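You operate a simulated robot arm through the tools that you are given. There is no shell and no other tool.

You run a simulated two-armed robot. Do the job below in one go: nothing can be reset, and whatever is moved stays where it is left.

## Task
Strain about 300 ml of the specked coat into the empty jug through the clean disc.
Fine: clean disc from the disc tray, dirty disc into it; teal tray pushed home before pouring; specked jug back on the bench. Set down upright: clear jug. Where these are worked on the way, their far stop is far enough and under half their travel is too little: teal tray.

It is judged by the outcome, as a careful person would: the job done as asked, and still so three seconds after it is handed in. It fails if anything else is knocked over, pushed out of place, dropped, spilled or broken.

## Robot
Two 7-joint arms with fingered hands on one trunk that stands fixed in place. Base frame: the origin is at the foot of the trunk, x ahead of it, y to its left, z up. Units: mm, degrees, N and s.
The left shoulder is at [60, 138, 947], the right one opposite. With the tool pointing down near the work surface each hand reaches from about 420 to 920 mm from the base axis, measured 20 degrees to its own side. Payload 4 kg a hand.
The TCP of each hand is the grasp point between the finger pads, 36 mm short of the fingertips. In the tool frame z runs along the fingers and y along their closing line. Largest opening 120 mm; the body of the gripper starts 42 mm behind the TCP. The gripper is a hand of 5 fingers: y runs from the thumb to the fingers, the wrist lies at [-15, -109, -200] in the tool frame.
Orientation is told as [roll, pitch, yaw] about the base's x, y, z axes, in that order, counted from this pose: with the fingers straight down and the wrist toward the robot, the tool's x, y and z point along [0, 1, 0], [1, 0, 0] and [0, 0, -1] of the base frame.

## Interface
- The arms move only by the tool servo_tool. It takes "left_targets", "right_targets" or both (then of equal length, played together; a hand with none holds still); each is a list of rows, each an object of numbers (a shift or turn left out is 0): "rx", "ry", "rz": the turn, a rotation vector about the tool's x, y, z in degrees; "dx", "dy", "dz": the shift along the tool's x, y, z in m. In form: [{"rx": .., "ry": .., "rz": .., "dx": .., "dy": .., "dz": ..}, ...]. A call has 1 to 20 rows; each row shifts and turns the commanded pose from where the row before left it, along the tool's axes as they then stand. Rows are played at 5 a second. More than 50 mm and 8.6 degrees between two rows, and nothing of the call is played. A pose out of reach is approached as far as the arm can. The call stops where the force on the tool passes 70 N (or 10 N more than at its start, if that is more) or the arm is blocked; 0.2 s more then pass. In this call time passes only in rows, and 0.2 s behind the last. The reply holds the time, the measured pose of the TCP, the force on the tool along the base axes, the opening and the grip force, in the units named above and with some noise, with the torque about the TCP (base axes, N m) and any sound that the robot's microphone picked up.
- Cameras (640 x 400 px; columns grow to the right, rows downward): "scene" is now at [59.4, 11, 1617.7]; the picture's right is [0.05, -1.00, 0.00], its down [-0.46, -0.02, -0.89] and it looks along [0.88, 0.04, -0.46] (base axes); focal length 215 px, centre (320, 200). "left" rides on the left gripper at [-69, -79, -131] in its tool frame; the picture's right is [-0.78, -0.29, 0.55], its down [0.55, -0.73, 0.40] and it looks along [0.29, 0.61, 0.74] (tool axes); focal length 222 px, centre (320, 200). "right" rides on the right gripper at [69, -79, -131] in its tool frame; the picture's right is [-0.79, 0.29, -0.55], its down [-0.55, -0.74, 0.40] and it looks along [-0.29, 0.61, 0.74] (tool axes); focal length 222 px, centre (320, 200). There is no depth. A picture from a camera that has moved, and an enlarged one, comes with that camera's place and axes in the base frame and with its lens. The place of the scene camera against the robot may be out by one fixed shift of up to 25 mm in any direction.
- camera(camera): a new picture of that camera. The clock stands still meanwhile.
- slide_trunk(by): slides the trunk up (or, below 0, down) by that many mm; the arms and the scene camera ride with it, the base frame stays. It gives what a move gives, with no picture.
- finger_targets(index, middle, ring, little, thumb_bend, thumb_turn, hand): sets how far each is bent, from 0 (flat) to 100 (curled in); at 30 the hand is open as for a grip, at 70 the pads meet at the TCP. One left out holds its place. A second passes; each finger stops where it meets its share of the squeeze, and holds until it gets a number again. It is the only way to open and close the hand. It gives what a move gives, with no picture; readings hold the bend of each and the force on index, middle, ring, little, thumb and palm. thumb_turn goes from beside the hand (0) to across from the fingers (100), as for a grip.
- pan_tilt(pan, tilt): turns the head with the scene camera to pan (to the left, within 86 degrees either way) and tilt (down, from -29 to 69), counted from straight ahead of the robot. It gives what a move gives.
- enlarge(camera, box): a new picture of the part [left, top, right, bottom] of that camera's present view, enlarged. The clock stands still meanwhile.
- finish_job(): hands the job in; it is judged then, once.

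Nothing tells you positions but the pictures and the camera data. Unless the task says otherwise, let go and move clear before handing in.

The tools are called as a command line: name --argument value ..., lists and objects as JSON in quotes. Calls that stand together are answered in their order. servo_tool: Moves the arms, as the interface text tells. Its arguments: {"type":"object","properties":{"left_targets":{"type":"array","items":{"type":"object","properties":{"rx":{"type":"number"},"ry":{"type":"number"},"rz":{"type":"number"},"dx":{"type":"number"},"dy":{"type":"number"},"dz":{"type":"number"}}}},"right_targets":{"type":"array","items":{"type":"object","properties":{"rx":{"type":"number"},"ry":{"type":"number"},"rz":{"type":"number"},"dx":{"type":"number"},"dy":{"type":"number"},"dz":{"type":"number"}}}}},"required":[]} The other tools are called the same way: slide_trunk (by) slides the trunk up or down; finger_targets (index, middle, ring, little, thumb_bend, thumb_turn, hand) moves the fingers one by one; pan_tilt (pan, tilt) turns the head that bears the scene camera; camera (camera) takes a picture; enlarge (camera, box) takes an enlarged picture of a part of a camera's view; finish_job () hands the job in.

At the start:

```text
clock: 0.0
left_position: [365.3, 194.4, 1479.5]
left_tool_rot: [-0.1, 0.0, 0.0]
left_contact_force: [-0.6, -0.4, -0.1]
left_torque: [0.01, 0.0, -0.04]
left_grip_width: 119.7
left_grasp_force: 0.1
left_shape: jaw
left_bend: [30.0, 30.0, 30.0, 30.0, 30.0, 97.0]
left_finger forces: [0.0, 0.0, 0.1, 0.0, 0.1, 0.1]
right_position: [405.3, -73.4, 1454.9]
right_tool_rot: [0.0, 0.0, 0.1]
right_contact_force: [0.2, -0.4, 0.6]
right_torque: [0.01, 0.0, -0.03]
right_grip_width: 119.7
right_grasp_force: 0.0
right_shape: jaw
right_bend: [30.0, 30.0, 30.0, 30.0, 30.0, 97.0]
right_finger forces: [0.1, 0.0, 0.0, 0.0, 0.0, 0.0]
trunk travel left (down, up): [-525.0, 65.0]
head pan, tilt: [2.8, 27.7]
```

scene: 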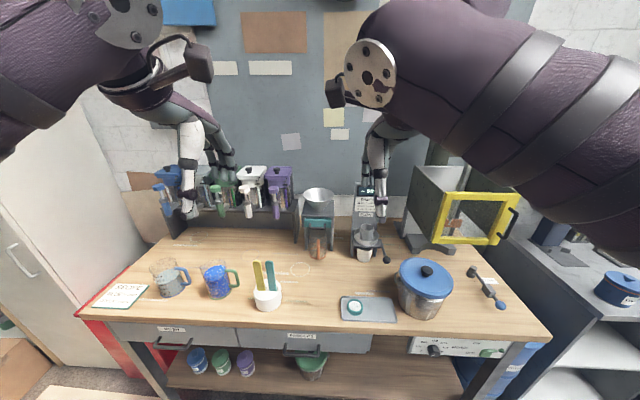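
right: 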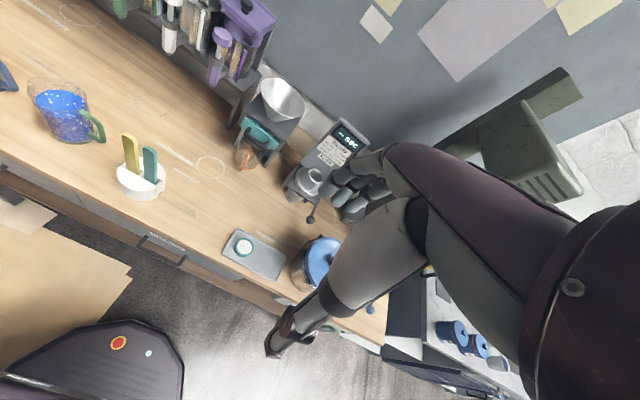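
left: 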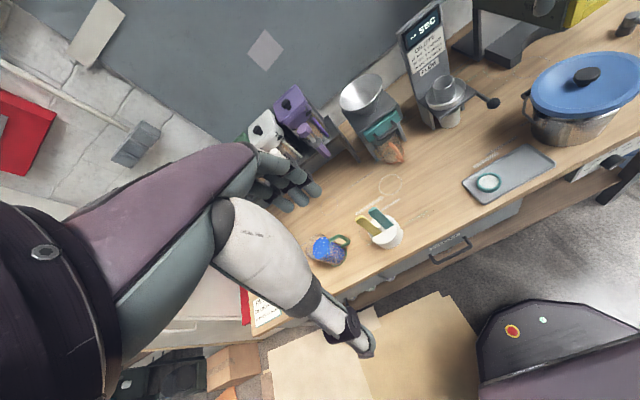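

I see a workbench with two jugs at the left (one clear or empty with a blue handle, one blue and specked with a green handle), a funnel machine with a teal part, a timer machine, a tray with a disc and a blue-lidded pot. I'll enlarge parts of the scene to read the labels and see the details.

enlarge --camera "scene" --box '[80, 220, 300, 358]'

enlarge --camera "scene" --box '[280, 170, 420, 258]'

enlarge --camera "scene" --box '[320, 250, 540, 388]'

enlarge --camera "left" --box '[320, 60, 560, 210]'

enlarge --camera "right" --box '[220, 70, 380, 170]'

```text
2.90 times, centred on (190, 289) of scene
camera zoom: at [59.4, 11.0, 1617.7], right [0.05, -1.0, 0.0], down [-0.46, -0.02, -0.89], along [0.88, 0.04, -0.46], focal length 622 px, centre (697, -58)
```

zoom: 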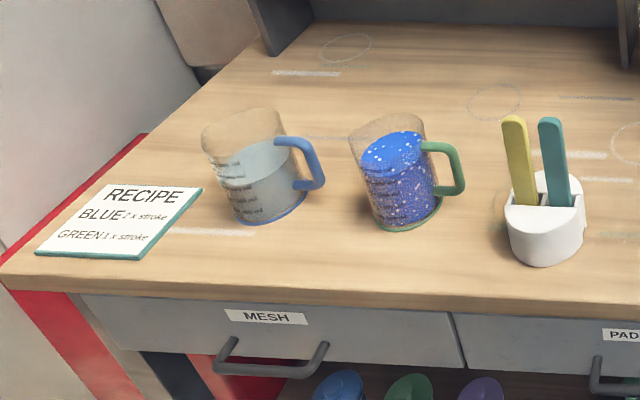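

```text
4.55 times, centred on (350, 214) of scene
camera zoom: at [59.4, 11.0, 1617.7], right [0.05, -1.0, 0.0], down [-0.46, -0.02, -0.89], along [0.88, 0.04, -0.46], focal length 976 px, centre (184, 136)
```

zoom: 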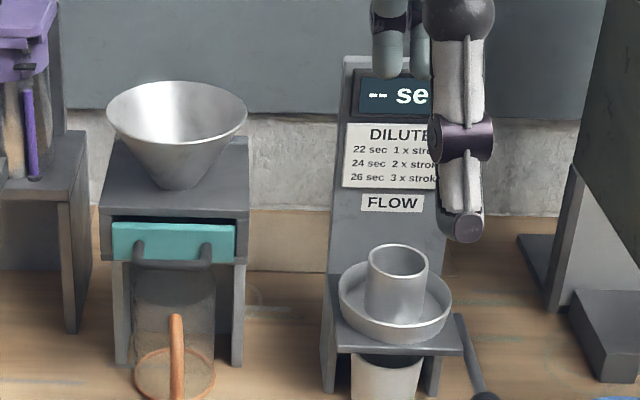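

```text
2.90 times, centred on (430, 319) of scene
camera zoom: at [59.4, 11.0, 1617.7], right [0.05, -1.0, 0.0], down [-0.46, -0.02, -0.89], along [0.88, 0.04, -0.46], focal length 622 px, centre (1, -145)
```

zoom: 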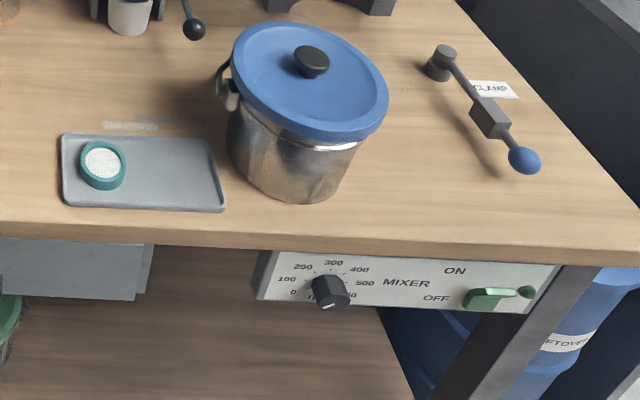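

```text
2.67 times, centred on (440, 135) of left
camera zoom: at [283.7, 123.5, 1610.4], right [-0.29, -0.78, -0.55], down [-0.73, 0.55, -0.4], along [0.61, 0.29, -0.74], focal length 592 px, centre (0, 373)
```

zoom: 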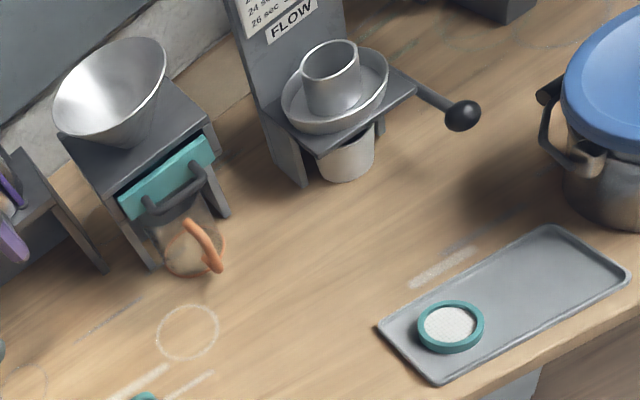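

```text
4.00 times, centred on (300, 120) of right
camera zoom: at [327.9, -3.0, 1586.0], right [0.29, -0.79, 0.55], down [-0.74, -0.55, -0.4], along [0.61, -0.29, -0.74], focal length 888 px, centre (400, 520)
```

zoom: 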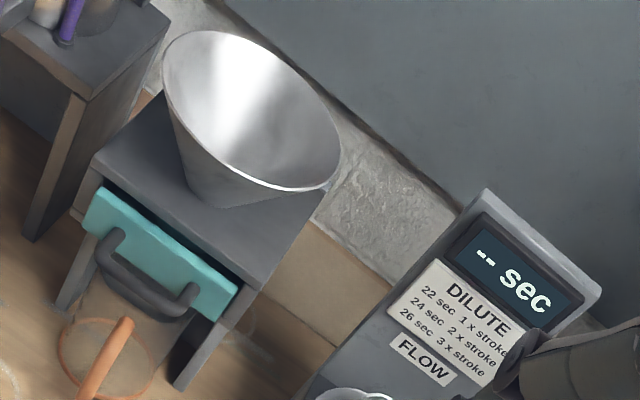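

The strainer stand is roughly at [850, 50], with its teal drawer about 190 mm above a bench top near z 880. The orange-handled empty jug is under it, and the clean disc on its tray is near [570, -94, 890]. I'll move both hand cameras closer, to look at the jugs and the strainer.

servo_tool --left_targets '[{"dx": 0.02377, "dy": 0.00846, "dz": 0.02885}, {"dx": 0.02377, "dy": 0.00846, "dz": 0.02885}, {"dx": 0.02377, "dy": 0.00846, "dz": 0.02885}, {"dx": 0.02377, "dy": 0.00846, "dz": 0.02885}, {"dx": 0.02377, "dy": 0.00846, "dz": 0.02885}, {"dx": 0.02377, "dy": 0.00846, "dz": 0.02885}, {"dx": 0.02377, "dy": 0.00846, "dz": 0.02885}, {"dx": 0.02377, "dy": 0.00846, "dz": 0.02885}, {"dx": 0.02377, "dy": 0.00846, "dz": 0.02885}, {"dx": 0.02377, "dy": 0.00846, "dz": 0.02885}, {"dx": 0.02377, "dy": 0.00846, "dz": 0.02885}, {"dx": 0.02377, "dy": 0.00846, "dz": 0.02885}, {"dx": 0.02377, "dy": 0.00846, "dz": 0.02885}]' --right_targets '[{"dx": 0.01646, "dy": 0.01446, "dz": 0.00992}, {"dx": 0.01646, "dy": 0.01446, "dz": 0.00992}, {"dx": 0.01646, "dy": 0.01446, "dz": 0.00992}, {"dx": 0.01646, "dy": 0.01446, "dz": 0.00992}, {"dx": 0.01646, "dy": 0.01446, "dz": 0.00992}, {"dx": 0.01646, "dy": 0.01446, "dz": 0.00992}, {"dx": 0.01646, "dy": 0.01446, "dz": 0.00992}, {"dx": 0.01646, "dy": 0.01446, "dz": 0.00992}, {"dx": 0.01646, "dy": 0.01446, "dz": 0.00992}, {"dx": 0.01646, "dy": 0.01446, "dz": 0.00992}, {"dx": 0.01646, "dy": 0.01446, "dz": 0.00992}, {"dx": 0.01646, "dy": 0.01446, "dz": 0.00992}, {"dx": 0.01646, "dy": 0.01446, "dz": 0.00992}]'

```text
clock: 2.8
left_position: [478.0, 504.8, 1102.7]
left_tool_rot: [0.0, 0.0, 0.0]
left_contact_force: [-0.1, -0.1, -1.0]
left_torque: [-0.02, 0.0, -0.04]
left_grip_width: 119.8
left_grasp_force: 0.1
left_shape: jaw
left_bend: [30.0, 30.0, 30.0, 30.0, 30.0, 97.0]
left_finger forces: [0.0, 0.0, 0.0, 0.0, 0.1, 0.0]
right_position: [595.4, 141.4, 1325.1]
right_tool_rot: [-0.1, 0.1, -0.1]
right_contact_force: [0.0, -0.2, -0.8]
right_torque: [-0.01, 0.04, -0.02]
right_grip_width: 119.8
right_grasp_force: 0.1
right_shape: jaw
right_bend: [30.0, 30.0, 30.0, 30.0, 30.0, 97.0]
right_finger forces: [0.0, 0.1, 0.0, 0.0, 0.0, 0.0]
trunk travel left (down, up): [-525.0, 65.0]
head pan, tilt: [2.8, 27.7]
```

The arms moved freely. Next I'll take pictures from all the cameras.

camera --camera "left"

camera --camera "right"

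camera --camera "scene"

```text
taken
camera left: at [396.8, 435.2, 1233.5], right [-0.29, -0.78, -0.55], down [-0.73, 0.55, -0.4], along [0.61, 0.29, -0.74], focal length 222 px, centre (320, 200)
```

left: 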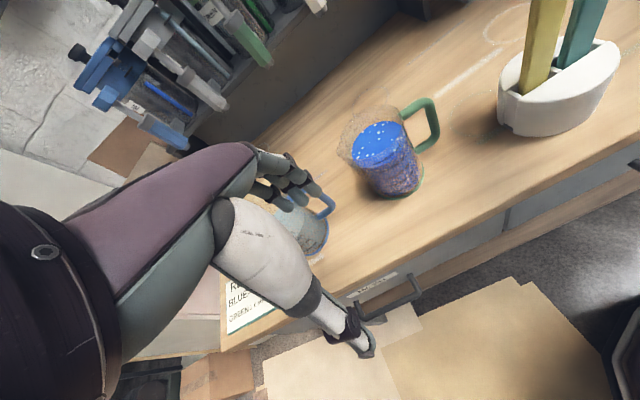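

```text
taken
camera right: at [518.1, 213.2, 1456.0], right [0.29, -0.78, 0.55], down [-0.74, -0.55, -0.4], along [0.61, -0.29, -0.74], focal length 222 px, centre (320, 200)
```

right: 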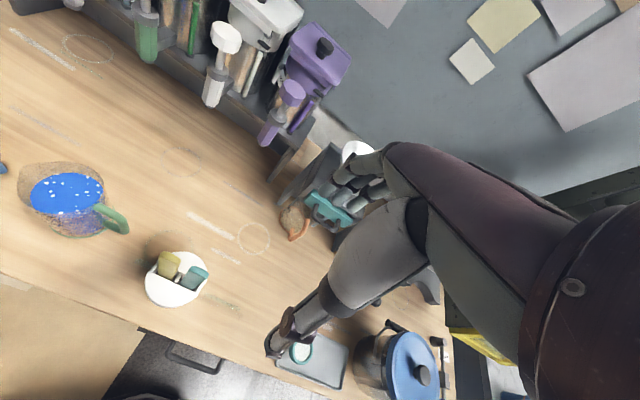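

```text
taken
camera scene: at [61.1, 12.6, 1617.6], right [0.05, -1.0, 0.0], down [-0.47, -0.02, -0.89], along [0.88, 0.04, -0.47], focal length 215 px, centre (320, 200)
```

scene: 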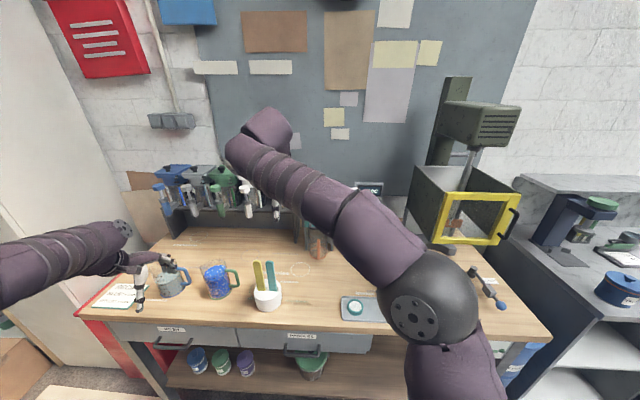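

The left camera shows the specked jug clearly. I'll enlarge it, and the strainer too.

enlarge --camera "left" --box '[310, 80, 470, 210]'

enlarge --camera "right" --box '[250, 120, 410, 260]'

enlarge --camera "scene" --box '[130, 240, 300, 346]'

enlarge --camera "scene" --box '[270, 170, 400, 270]'

```text
3.08 times, centred on (390, 145) of left
camera zoom: at [396.8, 435.2, 1233.5], right [-0.29, -0.78, -0.55], down [-0.73, 0.55, -0.4], along [0.61, 0.29, -0.74], focal length 684 px, centre (105, 369)
```

zoom: 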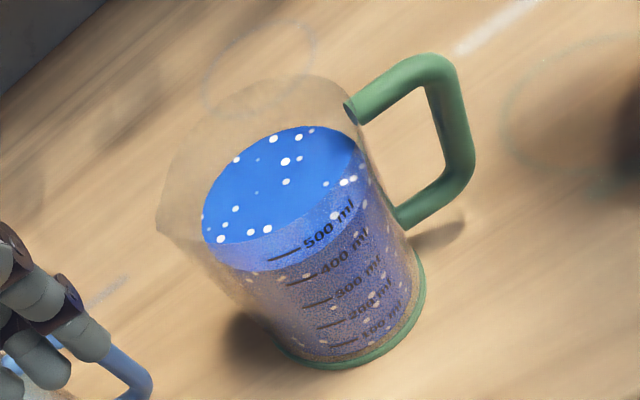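

```text
2.86 times, centred on (330, 190) of right
camera zoom: at [518.1, 213.2, 1456.0], right [0.29, -0.78, 0.55], down [-0.74, -0.55, -0.4], along [0.61, -0.29, -0.74], focal length 635 px, centre (291, 229)
```

zoom: 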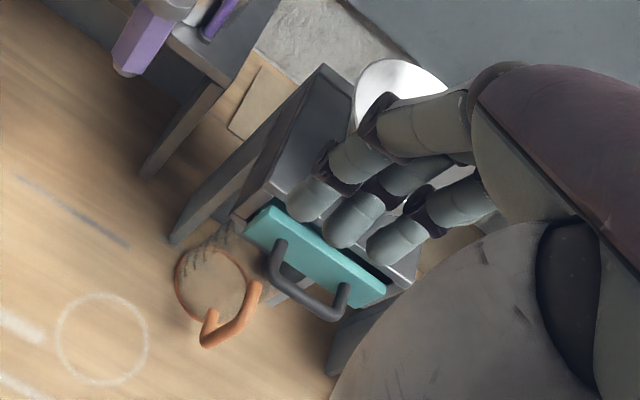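

```text
3.76 times, centred on (215, 293) of scene
camera zoom: at [61.1, 12.6, 1617.6], right [0.05, -1.0, 0.0], down [-0.47, -0.02, -0.89], along [0.88, 0.04, -0.47], focal length 808 px, centre (715, -150)
```

zoom: 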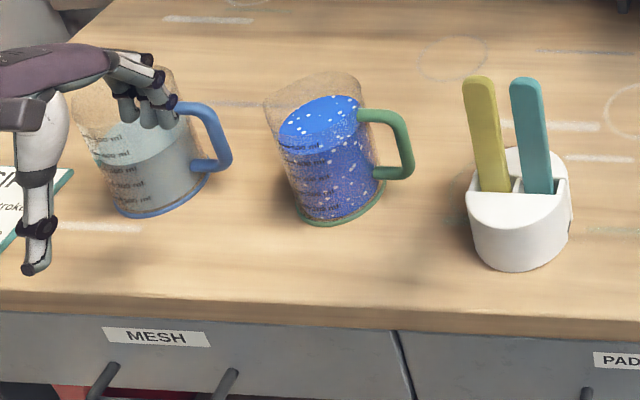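

```text
4.00 times, centred on (335, 220) of scene
camera zoom: at [61.1, 12.6, 1617.6], right [0.05, -1.0, 0.0], down [-0.47, -0.02, -0.89], along [0.88, 0.04, -0.47], focal length 859 px, centre (260, 120)
```

zoom: 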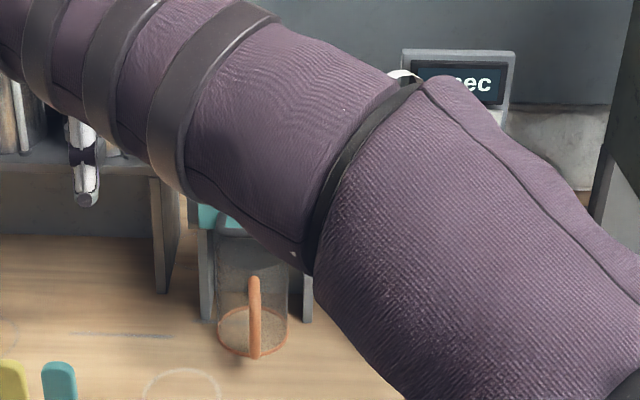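

The specked jug stands near [625, 421], with its handle toward -y and about 500 ml in it. The paddle holder near [577, 228] is in the way of a straight side approach. I'll bring both hand cameras round to measure the strainer, funnel and FLOW stand in stereo.

servo_tool --left_targets '[{"dx": -0.0319, "dy": 0.01025, "dz": -0.01838}, {"dx": -0.0319, "dy": 0.01025, "dz": -0.01838}, {"dx": -0.0319, "dy": 0.01025, "dz": -0.01838}, {"dx": -0.0319, "dy": 0.01025, "dz": -0.01838}, {"dx": -0.0319, "dy": 0.01025, "dz": -0.01838}, {"dx": -0.0319, "dy": 0.01025, "dz": -0.01838}, {"dx": -0.0319, "dy": 0.01025, "dz": -0.01838}, {"dx": -0.0319, "dy": 0.01025, "dz": -0.01838}]' --right_targets '[{"dx": -0.0364, "dy": -0.0044, "dz": 0.0094}, {"dx": -0.0364, "dy": -0.0044, "dz": 0.0094}, {"dx": -0.0364, "dy": -0.0044, "dz": 0.0094}, {"dx": -0.0364, "dy": -0.0044, "dz": 0.0094}, {"dx": -0.0364, "dy": -0.0044, "dz": 0.0094}, {"dx": -0.0364, "dy": -0.0044, "dz": 0.0094}, {"dx": -0.0364, "dy": -0.0044, "dz": 0.0094}, {"dx": -0.0364, "dy": -0.0044, "dz": 0.0094}]'

camera --camera "left"

camera --camera "right"

camera --camera "scene"

```text
clock: 4.6
left_position: [557.9, 246.3, 1250.7]
left_tool_rot: [0.1, 0.0, 0.0]
left_contact_force: [-0.3, 0.0, 0.0]
left_torque: [-0.01, -0.04, -0.03]
left_grip_width: 119.7
left_grasp_force: 0.1
left_shape: jaw
left_bend: [30.0, 30.0, 30.0, 30.0, 30.0, 97.0]
left_finger forces: [0.0, 0.1, 0.1, 0.1, 0.1, 0.0]
right_position: [559.0, -153.0, 1251.4]
right_tool_rot: [0.0, 0.0, 0.1]
right_contact_force: [-0.1, -0.3, 0.4]
right_torque: [0.03, 0.02, 0.01]
right_grip_width: 119.7
right_grasp_force: 0.1
right_shape: jaw
right_bend: [30.0, 30.0, 30.0, 30.0, 30.0, 97.0]
right_finger forces: [0.0, 0.1, 0.1, 0.0, 0.1, 0.1]
trunk travel left (down, up): [-525.0, 65.0]
head pan, tilt: [2.8, 27.7]
```

```text
taken
camera left: at [476.6, 177.0, 1381.9], right [-0.29, -0.78, -0.55], down [-0.74, 0.55, -0.4], along [0.61, 0.29, -0.74], focal length 222 px, centre (320, 200)
```

left: 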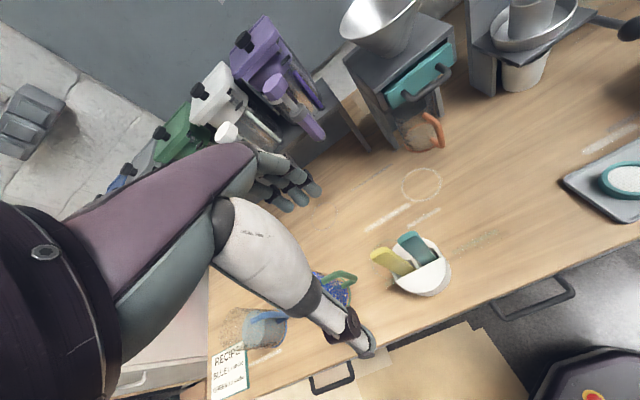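

```text
taken
camera right: at [480.6, -81.5, 1382.0], right [0.29, -0.78, 0.55], down [-0.73, -0.55, -0.4], along [0.61, -0.29, -0.74], focal length 222 px, centre (320, 200)
```

right: 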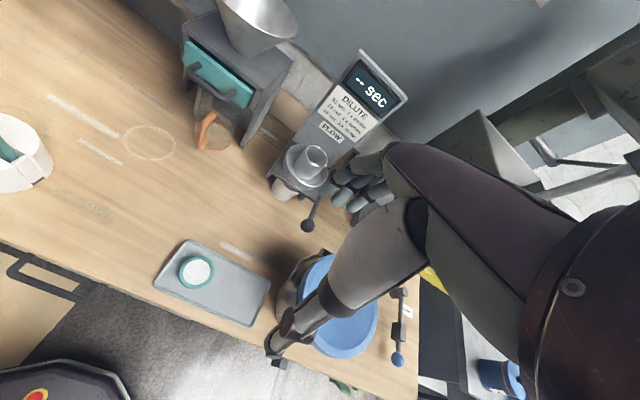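

```text
taken
camera scene: at [59.5, 9.6, 1617.7], right [0.05, -1.0, 0.0], down [-0.46, -0.02, -0.89], along [0.88, 0.04, -0.46], focal length 215 px, centre (320, 200)
```

scene: 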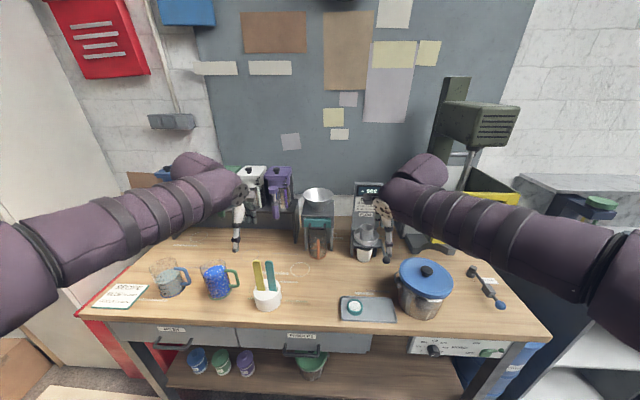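

Both cameras now see the strainer from either side. I'll enlarge those parts for accurate stereo.

enlarge --camera "left" --box '[320, 0, 480, 100]'

enlarge --camera "right" --box '[160, 0, 320, 100]'

enlarge --camera "left" --box '[360, 80, 520, 180]'

enlarge --camera "right" --box '[120, 80, 280, 180]'

enlarge --camera "right" --box '[130, 220, 290, 320]'

enlarge --camera "left" --box '[340, 210, 500, 310]'

```text
4.00 times, centred on (400, 50) of left
camera zoom: at [476.6, 177.0, 1381.9], right [-0.29, -0.78, -0.55], down [-0.74, 0.55, -0.4], along [0.61, 0.29, -0.74], focal length 888 px, centre (0, 800)
```

zoom: 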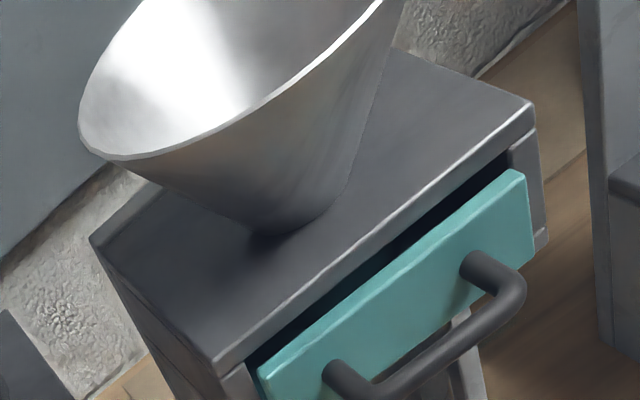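

```text
4.00 times, centred on (240, 50) of right
camera zoom: at [480.6, -81.5, 1382.0], right [0.29, -0.78, 0.55], down [-0.73, -0.55, -0.4], along [0.61, -0.29, -0.74], focal length 888 px, centre (640, 800)
```

zoom: 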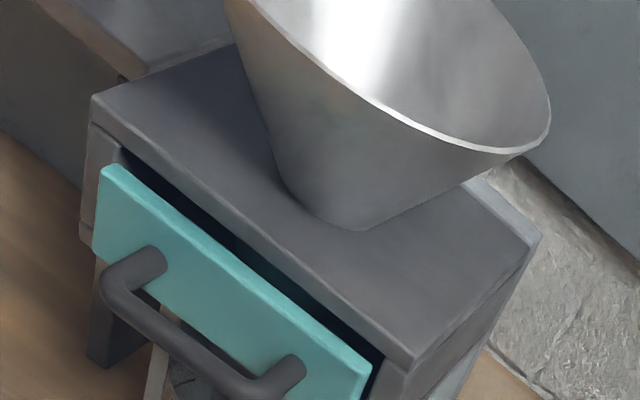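

```text
4.00 times, centred on (440, 130) of left
camera zoom: at [476.6, 177.0, 1381.9], right [-0.29, -0.78, -0.55], down [-0.74, 0.55, -0.4], along [0.61, 0.29, -0.74], focal length 888 px, centre (-160, 480)
```

zoom: 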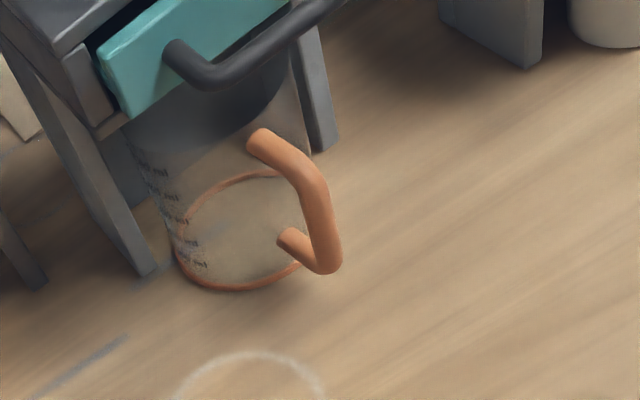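

```text
4.00 times, centred on (200, 130) of right
camera zoom: at [480.6, -81.5, 1382.0], right [0.29, -0.78, 0.55], down [-0.73, -0.55, -0.4], along [0.61, -0.29, -0.74], focal length 888 px, centre (800, 480)
```

zoom: 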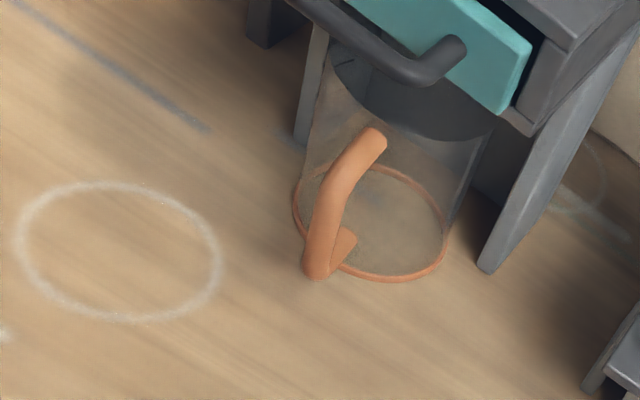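

```text
4.00 times, centred on (210, 270) of right
camera zoom: at [480.6, -81.5, 1382.0], right [0.29, -0.78, 0.55], down [-0.73, -0.55, -0.4], along [0.61, -0.29, -0.74], focal length 888 px, centre (760, -80)
```

zoom: 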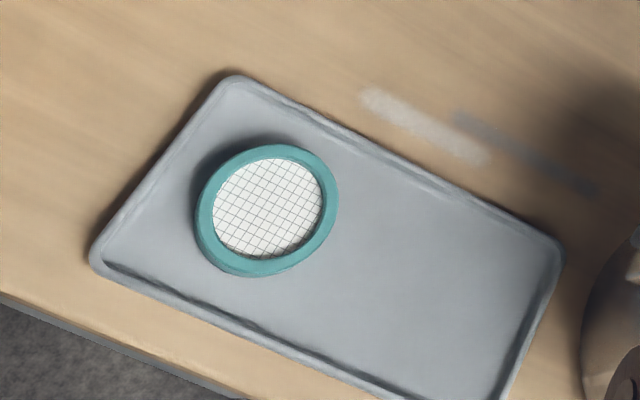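

```text
4.00 times, centred on (420, 260) of left
camera zoom: at [476.6, 177.0, 1381.9], right [-0.29, -0.78, -0.55], down [-0.74, 0.55, -0.4], along [0.61, 0.29, -0.74], focal length 888 px, centre (-80, -40)
```

zoom: 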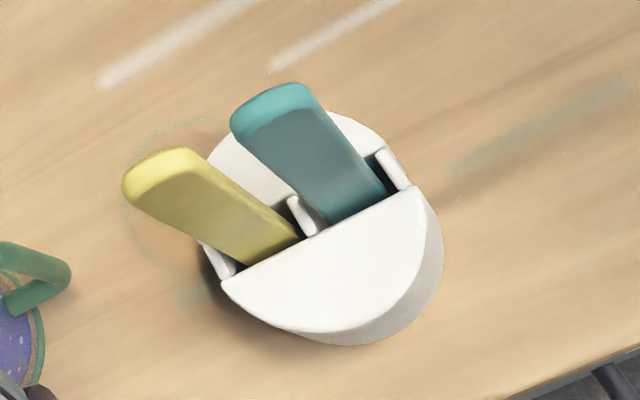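

Stereo puts the drawer handle bar at x≈758, y 22–76, z≈1114, and the drawer face at x≈788. The funnel axis is near (858, 50) with its rim at z≈1220, and the bench is at z≈899. The orange jug stands under the funnel, and the clean disc is near (566, -95). Next I'll bring the left hand in front of the drawer and pitch its fingers forward.

servo_tool --left_targets '[{"dx": -0.0328, "dy": 0.0137, "dz": 0.0085}, {"dx": -0.0328, "dy": 0.0137, "dz": 0.0085}, {"dx": -0.0328, "dy": 0.0137, "dz": 0.0085}, {"dx": -0.0328, "dy": 0.0137, "dz": 0.0085}, {"dx": -0.0328, "dy": 0.0137, "dz": 0.0085}, {"dx": -0.0328, "dy": 0.0137, "dz": 0.0085}, {"rx": -8.125}, {"rx": -8.125}, {"rx": -8.125}, {"rx": -8.125}, {"rx": -8.125}, {"rx": -8.125}, {"rx": -8.125}, {"rx": -8.125}]'

camera --camera "left"

camera --camera "right"

camera --camera "scene"

```text
clock: 7.6
left_position: [637.0, 44.1, 1202.1]
left_tool_rot: [0.0, -58.4, 0.3]
left_contact_force: [0.5, 0.1, -0.1]
left_torque: [-0.01, 0.02, -0.04]
left_grip_width: 119.9
left_grasp_force: 0.0
left_shape: jaw
left_bend: [30.0, 30.0, 30.0, 30.0, 30.0, 97.0]
left_finger forces: [0.1, 0.0, 0.0, 0.0, 0.1, 0.0]
left hand out of reach, approached as far as the arm can: row 14
right_position: [558.6, -152.2, 1250.0]
right_tool_rot: [0.0, -0.1, 0.0]
right_contact_force: [0.3, -0.3, -0.2]
right_torque: [-0.04, -0.04, 0.0]
right_grip_width: 119.7
right_grasp_force: 0.1
right_shape: jaw
right_bend: [30.0, 30.0, 30.0, 30.0, 30.0, 97.0]
right_finger forces: [0.0, 0.0, 0.1, 0.1, 0.0, 0.0]
trunk travel left (down, up): [-525.0, 65.0]
head pan, tilt: [2.8, 27.7]
```

```text
taken
camera left: at [482.3, -26.3, 1202.4], right [0.32, -0.78, -0.53], down [-0.05, 0.55, -0.83], along [0.95, 0.29, 0.14], focal length 222 px, centre (320, 200)
```

left: 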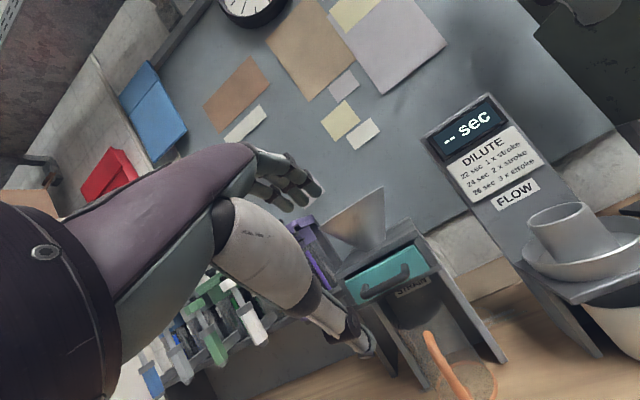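

```text
taken
camera right: at [480.2, -80.1, 1382.5], right [0.29, -0.79, 0.55], down [-0.74, -0.55, -0.4], along [0.61, -0.29, -0.74], focal length 222 px, centre (320, 200)
```

right: 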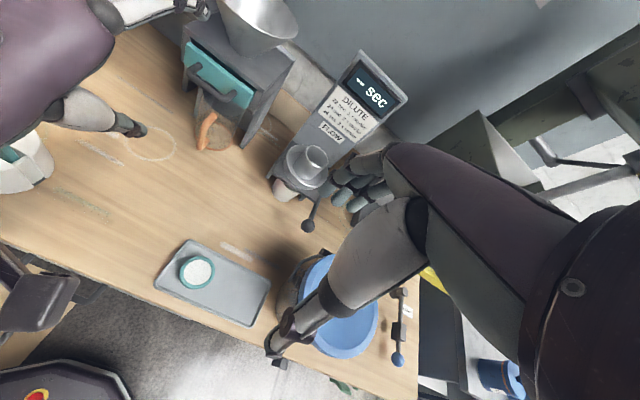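

```text
taken
camera scene: at [58.9, 11.0, 1617.7], right [0.05, -1.0, 0.0], down [-0.46, -0.02, -0.89], along [0.88, 0.04, -0.46], focal length 215 px, centre (320, 200)
```

scene: 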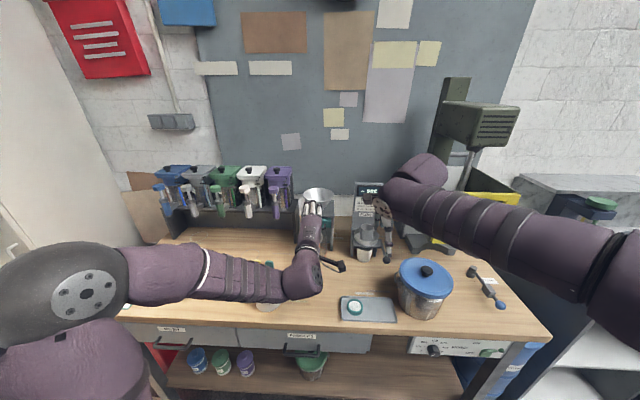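

The left hand stopped pitching at about -58°, which is enough to clamp the round handle bar. I'll partly close the left hand to about 50 mm, move to a pre-approach pose and check it.

finger_targets --hand "left" --index 52 --middle 52 --ring 52 --little 52 --thumb_bend 52

servo_tool --left_targets '[{"dx": 0.0025, "dy": -0.0059, "dz": 0.0248}, {"dx": 0.0025, "dy": -0.0059, "dz": 0.0248}]'

camera --camera "right"

enlarge --camera "scene" --box '[260, 160, 420, 260]'

camera --camera "left"

```text
clock: 8.6
left_position: [638.7, 44.5, 1200.3]
left_tool_rot: [0.1, -58.4, 0.3]
left_contact_force: [0.3, 0.0, 1.0]
left_torque: [0.01, -0.05, -0.02]
left_grip_width: 54.7
left_grasp_force: 0.1
left_shape: fingers
left_bend: [52.0, 52.0, 52.0, 52.0, 52.0, 97.0]
left_finger forces: [0.0, 0.0, 0.0, 0.0, 0.1, 0.1]
right_position: [559.4, -149.7, 1250.2]
right_tool_rot: [0.1, 0.0, 0.0]
right_contact_force: [0.0, -0.1, 0.1]
right_torque: [-0.02, -0.04, -0.01]
right_grip_width: 119.8
right_grasp_force: 0.0
right_shape: jaw
right_bend: [30.0, 30.0, 30.0, 30.0, 30.0, 97.0]
right_finger forces: [0.0, 0.0, 0.0, 0.0, 0.0, 0.0]
trunk travel left (down, up): [-525.0, 65.0]
head pan, tilt: [2.8, 27.7]
```

```text
clock: 9.2
left_position: [666.0, 40.7, 1189.4]
left_tool_rot: [0.0, -58.2, 0.8]
left_contact_force: [-0.8, 0.1, 0.5]
left_torque: [0.0, 0.02, -0.03]
left_grip_width: 54.3
left_grasp_force: 0.1
left_shape: fingers
left_bend: [52.0, 52.0, 52.0, 52.0, 52.0, 97.0]
left_finger forces: [0.0, 0.0, 0.0, 0.0, 0.0, 0.1]
left hand out of reach, approached as far as the arm can: row 1, 2
right_position: [559.8, -150.7, 1251.3]
right_tool_rot: [0.0, 0.1, -0.1]
right_contact_force: [0.6, 0.7, -0.4]
right_torque: [-0.03, 0.01, 0.02]
right_grip_width: 119.6
right_grasp_force: 0.0
right_shape: jaw
right_bend: [30.0, 30.0, 30.0, 30.0, 30.0, 97.0]
right_finger forces: [0.0, 0.0, 0.1, 0.0, 0.1, 0.0]
trunk travel left (down, up): [-525.0, 65.0]
head pan, tilt: [2.8, 27.7]
```

```text
taken
camera right: at [481.3, -79.4, 1382.1], right [0.29, -0.78, 0.55], down [-0.74, -0.55, -0.4], along [0.61, -0.29, -0.74], focal length 222 px, centre (320, 200)
```

right: 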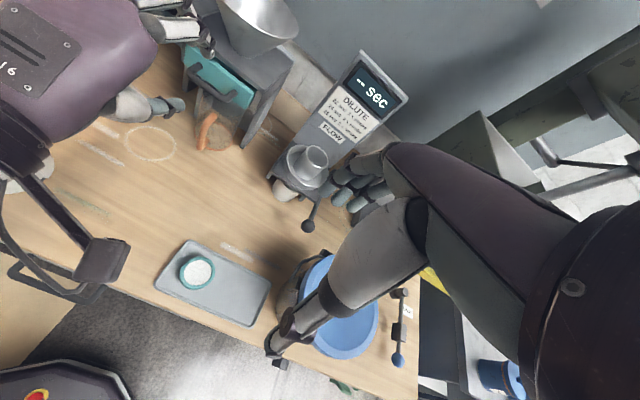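

```text
4.00 times, centred on (340, 210) of scene
camera zoom: at [60.2, 11.4, 1617.7], right [0.05, -1.0, 0.0], down [-0.46, -0.02, -0.89], along [0.88, 0.04, -0.47], focal length 859 px, centre (240, 160)
```

zoom: 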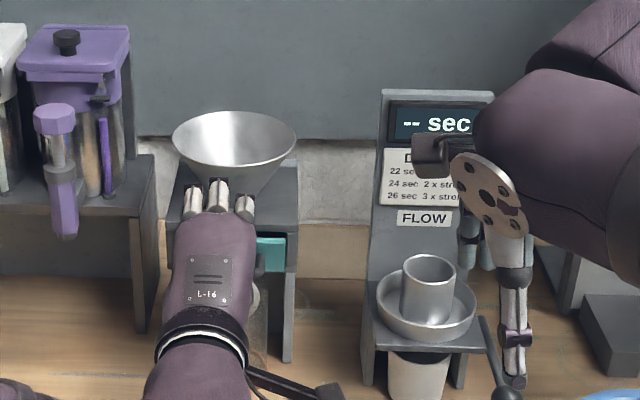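

```text
taken
camera left: at [511.2, -31.5, 1191.4], right [0.32, -0.78, -0.54], down [-0.06, 0.55, -0.83], along [0.94, 0.3, 0.13], focal length 222 px, centre (320, 200)
```

left: 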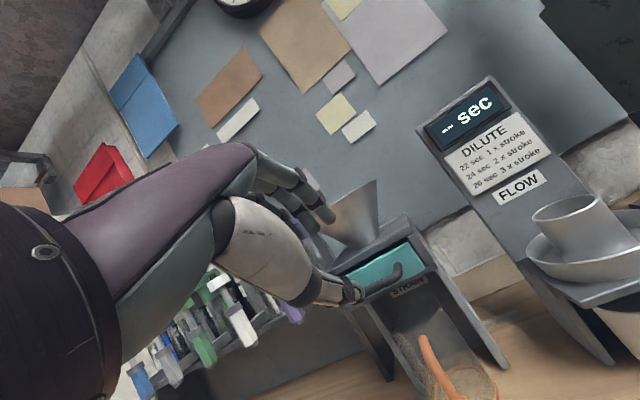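

At this height the left wrist runs out of range, because the shoulder is too high for a forward-pointing hand. I'll back the left hand off and up, raise the right hand clear of the pot, then lower the trunk 200 mm.

servo_tool --left_targets '[{"dz": -0.04}, {"dz": -0.04}, {"rx": 8}, {"rx": 8}, {"rx": 8}, {"dy": 0.03, "dz": -0.03}, {"dy": 0.03, "dz": -0.03}, {"dy": 0.03, "dz": -0.03}]' --right_targets '[{"dz": -0.025}, {"dz": -0.025}, {"dz": -0.025}, {"dz": -0.025}, {"dz": -0.025}, {"dz": -0.025}, {"dz": -0.025}, {"dz": -0.025}]'

```text
clock: 11.0
left_position: [619.3, 39.2, 1357.7]
left_tool_rot: [0.1, -34.4, 0.2]
left_contact_force: [0.8, -0.2, -0.3]
left_torque: [-0.01, 0.01, 0.01]
left_grip_width: 54.6
left_grasp_force: 0.0
left_shape: fingers
left_bend: [52.0, 52.0, 52.0, 52.0, 52.0, 97.0]
left_finger forces: [0.0, 0.1, 0.0, 0.0, 0.0, 0.2]
right_position: [560.0, -150.5, 1450.4]
right_tool_rot: [0.0, 0.0, 0.0]
right_contact_force: [0.3, -0.1, -1.0]
right_torque: [-0.01, -0.01, 0.01]
right_grip_width: 119.4
right_grasp_force: 0.1
right_shape: jaw
right_bend: [30.0, 30.0, 30.0, 30.0, 30.0, 97.0]
right_finger forces: [0.0, 0.0, 0.1, 0.0, 0.1, 0.0]
trunk travel left (down, up): [-525.0, 65.0]
head pan, tilt: [2.8, 27.7]
```

Both hands are clear. I'll slide the trunk down 200 mm.

slide_trunk --by -200

camera --camera "scene"

```text
clock: 13.2
left_position: [620.2, 39.3, 1156.9]
left_tool_rot: [0.1, -34.3, 0.3]
left_contact_force: [0.4, 0.6, 0.7]
left_torque: [-0.01, -0.03, 0.0]
left_grip_width: 54.2
left_grasp_force: 0.0
left_shape: fingers
left_bend: [52.0, 52.0, 52.0, 52.0, 52.0, 97.0]
left_finger forces: [0.1, 0.0, 0.1, 0.0, 0.0, 0.0]
right_position: [559.9, -149.8, 1250.4]
right_tool_rot: [0.0, 0.0, 0.0]
right_contact_force: [0.2, 0.1, -0.1]
right_torque: [-0.01, -0.01, 0.0]
right_grip_width: 119.8
right_grasp_force: 0.1
right_shape: jaw
right_bend: [30.0, 30.0, 30.0, 30.0, 30.0, 97.0]
right_finger forces: [0.0, 0.1, 0.1, 0.0, 0.0, 0.0]
trunk travel left (down, up): [-325.0, 265.0]
head pan, tilt: [2.8, 27.7]
```

```text
taken
camera scene: at [59.3, 11.0, 1417.7], right [0.05, -1.0, 0.0], down [-0.46, -0.02, -0.89], along [0.88, 0.04, -0.46], focal length 215 px, centre (320, 200)
```

scene: 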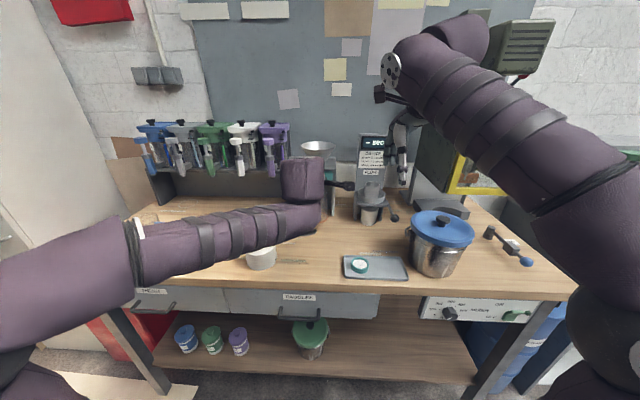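

Now I'll pitch the left hand further forward and see whether it reaches about -74°.

servo_tool --left_targets '[{"dx": 0.005, "rx": -8}, {"dx": 0.005, "rx": -8}, {"rx": -8}, {"rx": -8}, {"rx": -8}]'

camera --camera "right"

camera --camera "left"

```text
clock: 14.4
left_position: [619.5, 49.1, 1157.0]
left_tool_rot: [0.1, -70.4, 0.3]
left_contact_force: [0.3, -0.8, -0.7]
left_torque: [-0.02, 0.01, 0.03]
left_grip_width: 54.4
left_grasp_force: 0.1
left_shape: fingers
left_bend: [52.0, 52.0, 52.0, 52.0, 52.0, 97.0]
left_finger forces: [0.0, 0.0, 0.0, 0.0, 0.0, 0.0]
left hand out of reach, approached as far as the arm can: row 5
right_position: [559.0, -150.6, 1250.4]
right_tool_rot: [0.0, -0.1, 0.0]
right_contact_force: [0.4, 0.1, 0.7]
right_torque: [0.0, 0.0, 0.01]
right_grip_width: 119.8
right_grasp_force: 0.1
right_shape: jaw
right_bend: [30.0, 30.0, 30.0, 30.0, 30.0, 97.0]
right_finger forces: [0.0, 0.0, 0.0, 0.0, 0.0, 0.1]
trunk travel left (down, up): [-325.0, 265.0]
head pan, tilt: [2.8, 27.7]
```

```text
taken
camera right: at [480.8, -79.7, 1381.8], right [0.29, -0.78, 0.55], down [-0.74, -0.55, -0.4], along [0.61, -0.29, -0.74], focal length 222 px, centre (320, 200)
```

right: 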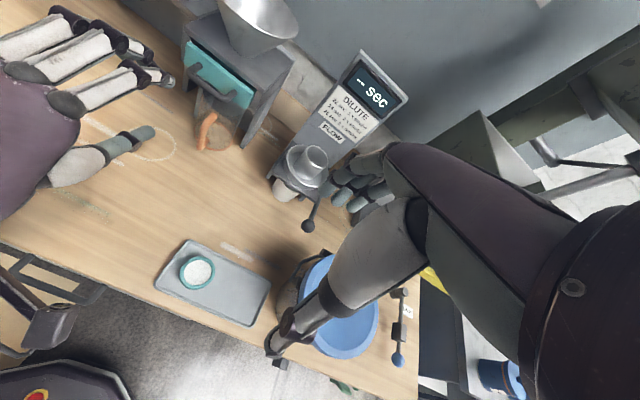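

```text
taken
camera left: at [467.6, -21.1, 1126.4], right [0.42, -0.78, -0.46], down [0.13, 0.55, -0.83], along [0.9, 0.29, 0.33], focal length 222 px, centre (320, 200)
```

left: 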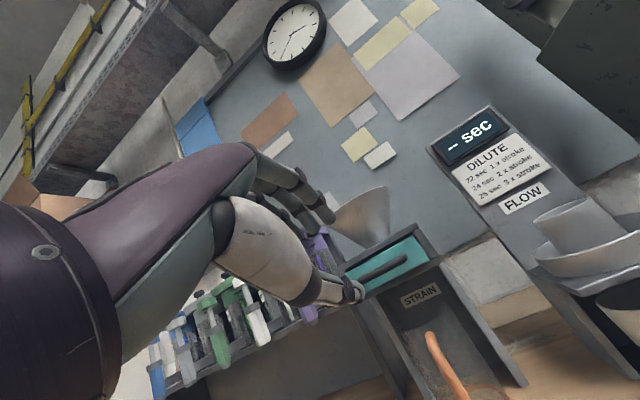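

The hand now points about 20° below horizontal. I'll narrow the opening slightly and advance to just short of the handle.

finger_targets --hand "left" --index 57 --middle 57 --ring 57 --little 57 --thumb_bend 57

servo_tool --left_targets '[{"dy": 0.003, "dz": 0.0335}, {"dy": 0.003, "dz": 0.0335}]'

enlarge --camera "right" --box '[100, 0, 308, 130]'

enlarge --camera "left" --box '[260, 170, 452, 290]'

```text
clock: 15.4
left_position: [618.7, 49.2, 1156.3]
left_tool_rot: [0.1, -70.4, 0.3]
left_contact_force: [0.8, 0.9, 0.0]
left_torque: [0.03, 0.02, -0.02]
left_grip_width: 42.4
left_grasp_force: 0.0
left_shape: fingers
left_bend: [56.0, 56.0, 56.0, 56.0, 56.0, 97.0]
left_finger forces: [0.1, 0.0, 0.1, 0.0, 0.0, 0.1]
right_position: [560.0, -150.4, 1250.6]
right_tool_rot: [0.0, 0.0, 0.0]
right_contact_force: [0.5, 0.6, -0.4]
right_torque: [-0.01, 0.0, 0.02]
right_grip_width: 119.6
right_grasp_force: 0.0
right_shape: jaw
right_bend: [30.0, 30.0, 30.0, 30.0, 30.0, 97.0]
right_finger forces: [0.0, 0.0, 0.0, 0.0, 0.0, 0.0]
trunk travel left (down, up): [-325.0, 265.0]
head pan, tilt: [2.8, 27.7]
```

```text
clock: 16.0
left_position: [681.8, 41.5, 1146.1]
left_tool_rot: [-0.2, -70.0, 1.1]
left_contact_force: [-0.1, 0.5, 0.6]
left_torque: [0.02, 0.02, -0.04]
left_grip_width: 42.6
left_grasp_force: 0.1
left_shape: fingers
left_bend: [56.0, 56.0, 56.0, 56.0, 56.0, 97.0]
left_finger forces: [0.1, 0.1, 0.1, 0.1, 0.1, 0.0]
left hand out of reach, approached as far as the arm can: row 2
right_position: [559.3, -151.3, 1250.5]
right_tool_rot: [-0.1, 0.0, 0.0]
right_contact_force: [0.0, -0.4, 0.1]
right_torque: [-0.03, 0.02, 0.02]
right_grip_width: 119.7
right_grasp_force: 0.0
right_shape: jaw
right_bend: [30.0, 30.0, 30.0, 30.0, 30.0, 97.0]
right_finger forces: [0.0, 0.0, 0.1, 0.0, 0.1, 0.0]
trunk travel left (down, up): [-325.0, 265.0]
head pan, tilt: [2.8, 27.7]
```

```text
3.08 times, centred on (204, 65) of right
camera zoom: at [481.5, -79.8, 1381.5], right [0.29, -0.79, 0.55], down [-0.74, -0.55, -0.4], along [0.61, -0.29, -0.74], focal length 684 px, centre (677, 615)
```

zoom: 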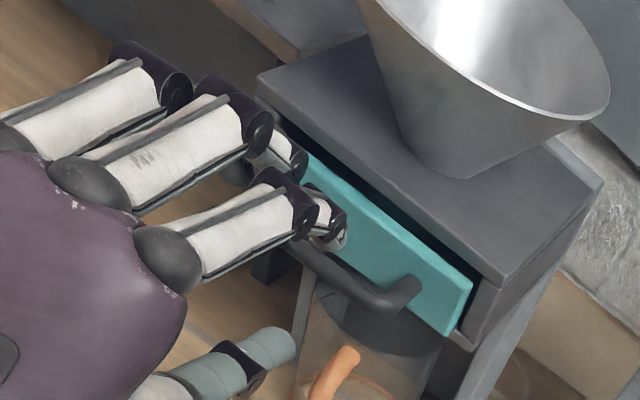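

```text
3.33 times, centred on (356, 230) of left
camera zoom: at [531.3, -30.4, 1117.2], right [0.43, -0.78, -0.46], down [0.12, 0.55, -0.83], along [0.9, 0.3, 0.33], focal length 740 px, centre (200, 100)
```

zoom: 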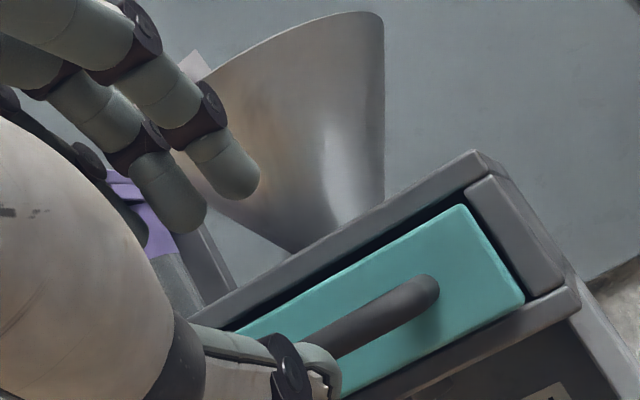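

The wrist limit shows up again near x=682. I'll yaw the hand about 20° to the right, which suits the forearm better, and see if it then reaches the handle.

servo_tool --left_targets '[{"ry": -6.28, "rz": 2.23, "dx": 0.005}, {"ry": -6.28, "rz": 2.23, "dx": 0.005}, {"ry": -6.28, "rz": 2.23, "dx": 0.004}]'

```text
clock: 16.8
left_position: [682.4, 42.7, 1147.9]
left_tool_rot: [-0.3, -70.1, 1.2]
left_contact_force: [0.1, 0.0, 0.2]
left_torque: [-0.01, 0.03, 0.01]
left_grip_width: 42.4
left_grasp_force: 0.1
left_shape: fingers
left_bend: [56.0, 56.0, 56.0, 56.0, 56.0, 97.0]
left_finger forces: [0.1, 0.1, 0.1, 0.0, 0.0, 0.0]
left hand out of reach, approached as far as the arm can: row 1, 2, 3
right_position: [559.3, -149.9, 1250.3]
right_tool_rot: [0.1, 0.0, 0.0]
right_contact_force: [-0.6, 1.1, -0.2]
right_torque: [0.01, 0.01, 0.01]
right_grip_width: 119.6
right_grasp_force: 0.0
right_shape: jaw
right_bend: [30.0, 30.0, 30.0, 30.0, 30.0, 97.0]
right_finger forces: [0.1, 0.0, 0.0, 0.0, 0.0, 0.0]
trunk travel left (down, up): [-325.0, 265.0]
head pan, tilt: [2.8, 27.7]
```

A yaw to the right is blocked, so I'll test a small yaw to the left instead.

servo_tool --left_targets '[{"ry": 6.28, "rz": -2.23}, {"ry": 6.28, "rz": -2.23}]'

```text
clock: 17.4
left_position: [682.5, 42.8, 1146.9]
left_tool_rot: [0.1, -70.1, 14.2]
left_contact_force: [0.1, 0.5, -0.5]
left_torque: [0.02, -0.01, 0.01]
left_grip_width: 42.3
left_grasp_force: 0.0
left_shape: fingers
left_bend: [56.0, 56.0, 56.0, 56.0, 56.0, 97.0]
left_finger forces: [0.0, 0.1, 0.0, 0.1, 0.0, 0.0]
right_position: [560.5, -150.6, 1251.3]
right_tool_rot: [0.1, 0.0, 0.1]
right_contact_force: [0.3, -0.5, 0.2]
right_torque: [0.01, 0.0, -0.02]
right_grip_width: 119.7
right_grasp_force: 0.1
right_shape: jaw
right_bend: [30.0, 30.0, 30.0, 30.0, 30.0, 97.0]
right_finger forces: [0.0, 0.0, 0.0, 0.0, 0.1, 0.0]
trunk travel left (down, up): [-325.0, 265.0]
head pan, tilt: [2.8, 27.7]
```

Yawing left works, so I'll yaw a little more that way and advance partway.

servo_tool --left_targets '[{"ry": 7.5, "rz": -2.7}, {"dx": -0.0065, "dy": -0.002, "dz": 0.018}, {"dx": -0.0065, "dy": -0.002, "dz": 0.018}]'

enlarge --camera "right" --box '[100, 0, 308, 130]'

enlarge --camera "left" --box '[240, 150, 480, 300]'

```text
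clock: 18.2
left_position: [717.2, 42.0, 1130.3]
left_tool_rot: [0.0, -70.0, 22.3]
left_contact_force: [0.3, 0.5, 0.3]
left_torque: [0.03, -0.02, -0.02]
left_grip_width: 42.5
left_grasp_force: 0.0
left_shape: fingers
left_bend: [56.0, 56.0, 56.0, 56.0, 56.0, 97.0]
left_finger forces: [0.0, 0.1, 0.1, 0.1, 0.1, 0.1]
right_position: [559.8, -150.6, 1250.6]
right_tool_rot: [0.0, 0.0, 0.0]
right_contact_force: [-0.3, 1.0, -0.4]
right_torque: [0.0, -0.04, -0.03]
right_grip_width: 119.5
right_grasp_force: 0.0
right_shape: jaw
right_bend: [30.0, 30.0, 30.0, 30.0, 30.0, 97.0]
right_finger forces: [0.0, 0.1, 0.1, 0.1, 0.1, 0.0]
trunk travel left (down, up): [-325.0, 265.0]
head pan, tilt: [2.8, 27.7]
```

```text
3.08 times, centred on (204, 65) of right
camera zoom: at [481.4, -79.7, 1381.5], right [0.29, -0.78, 0.55], down [-0.74, -0.55, -0.4], along [0.61, -0.29, -0.74], focal length 684 px, centre (677, 615)
```

zoom: 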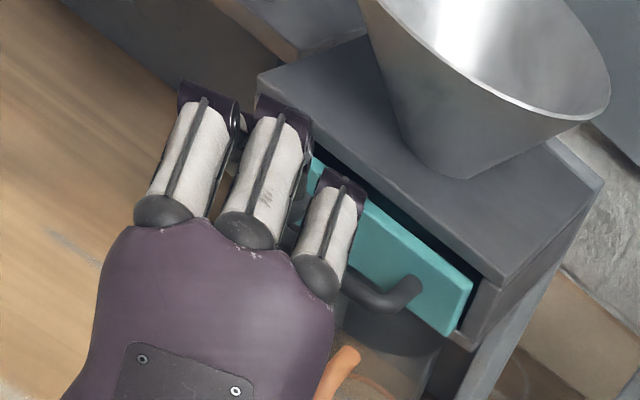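

```text
2.67 times, centred on (360, 225) of left
camera zoom: at [602.5, -79.1, 1101.1], right [0.68, -0.57, -0.46], down [-0.09, 0.56, -0.83], along [0.73, 0.61, 0.33], focal length 592 px, centre (213, 133)
```

zoom: 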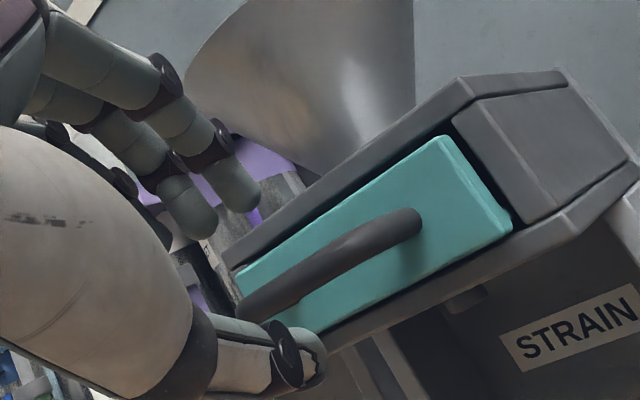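

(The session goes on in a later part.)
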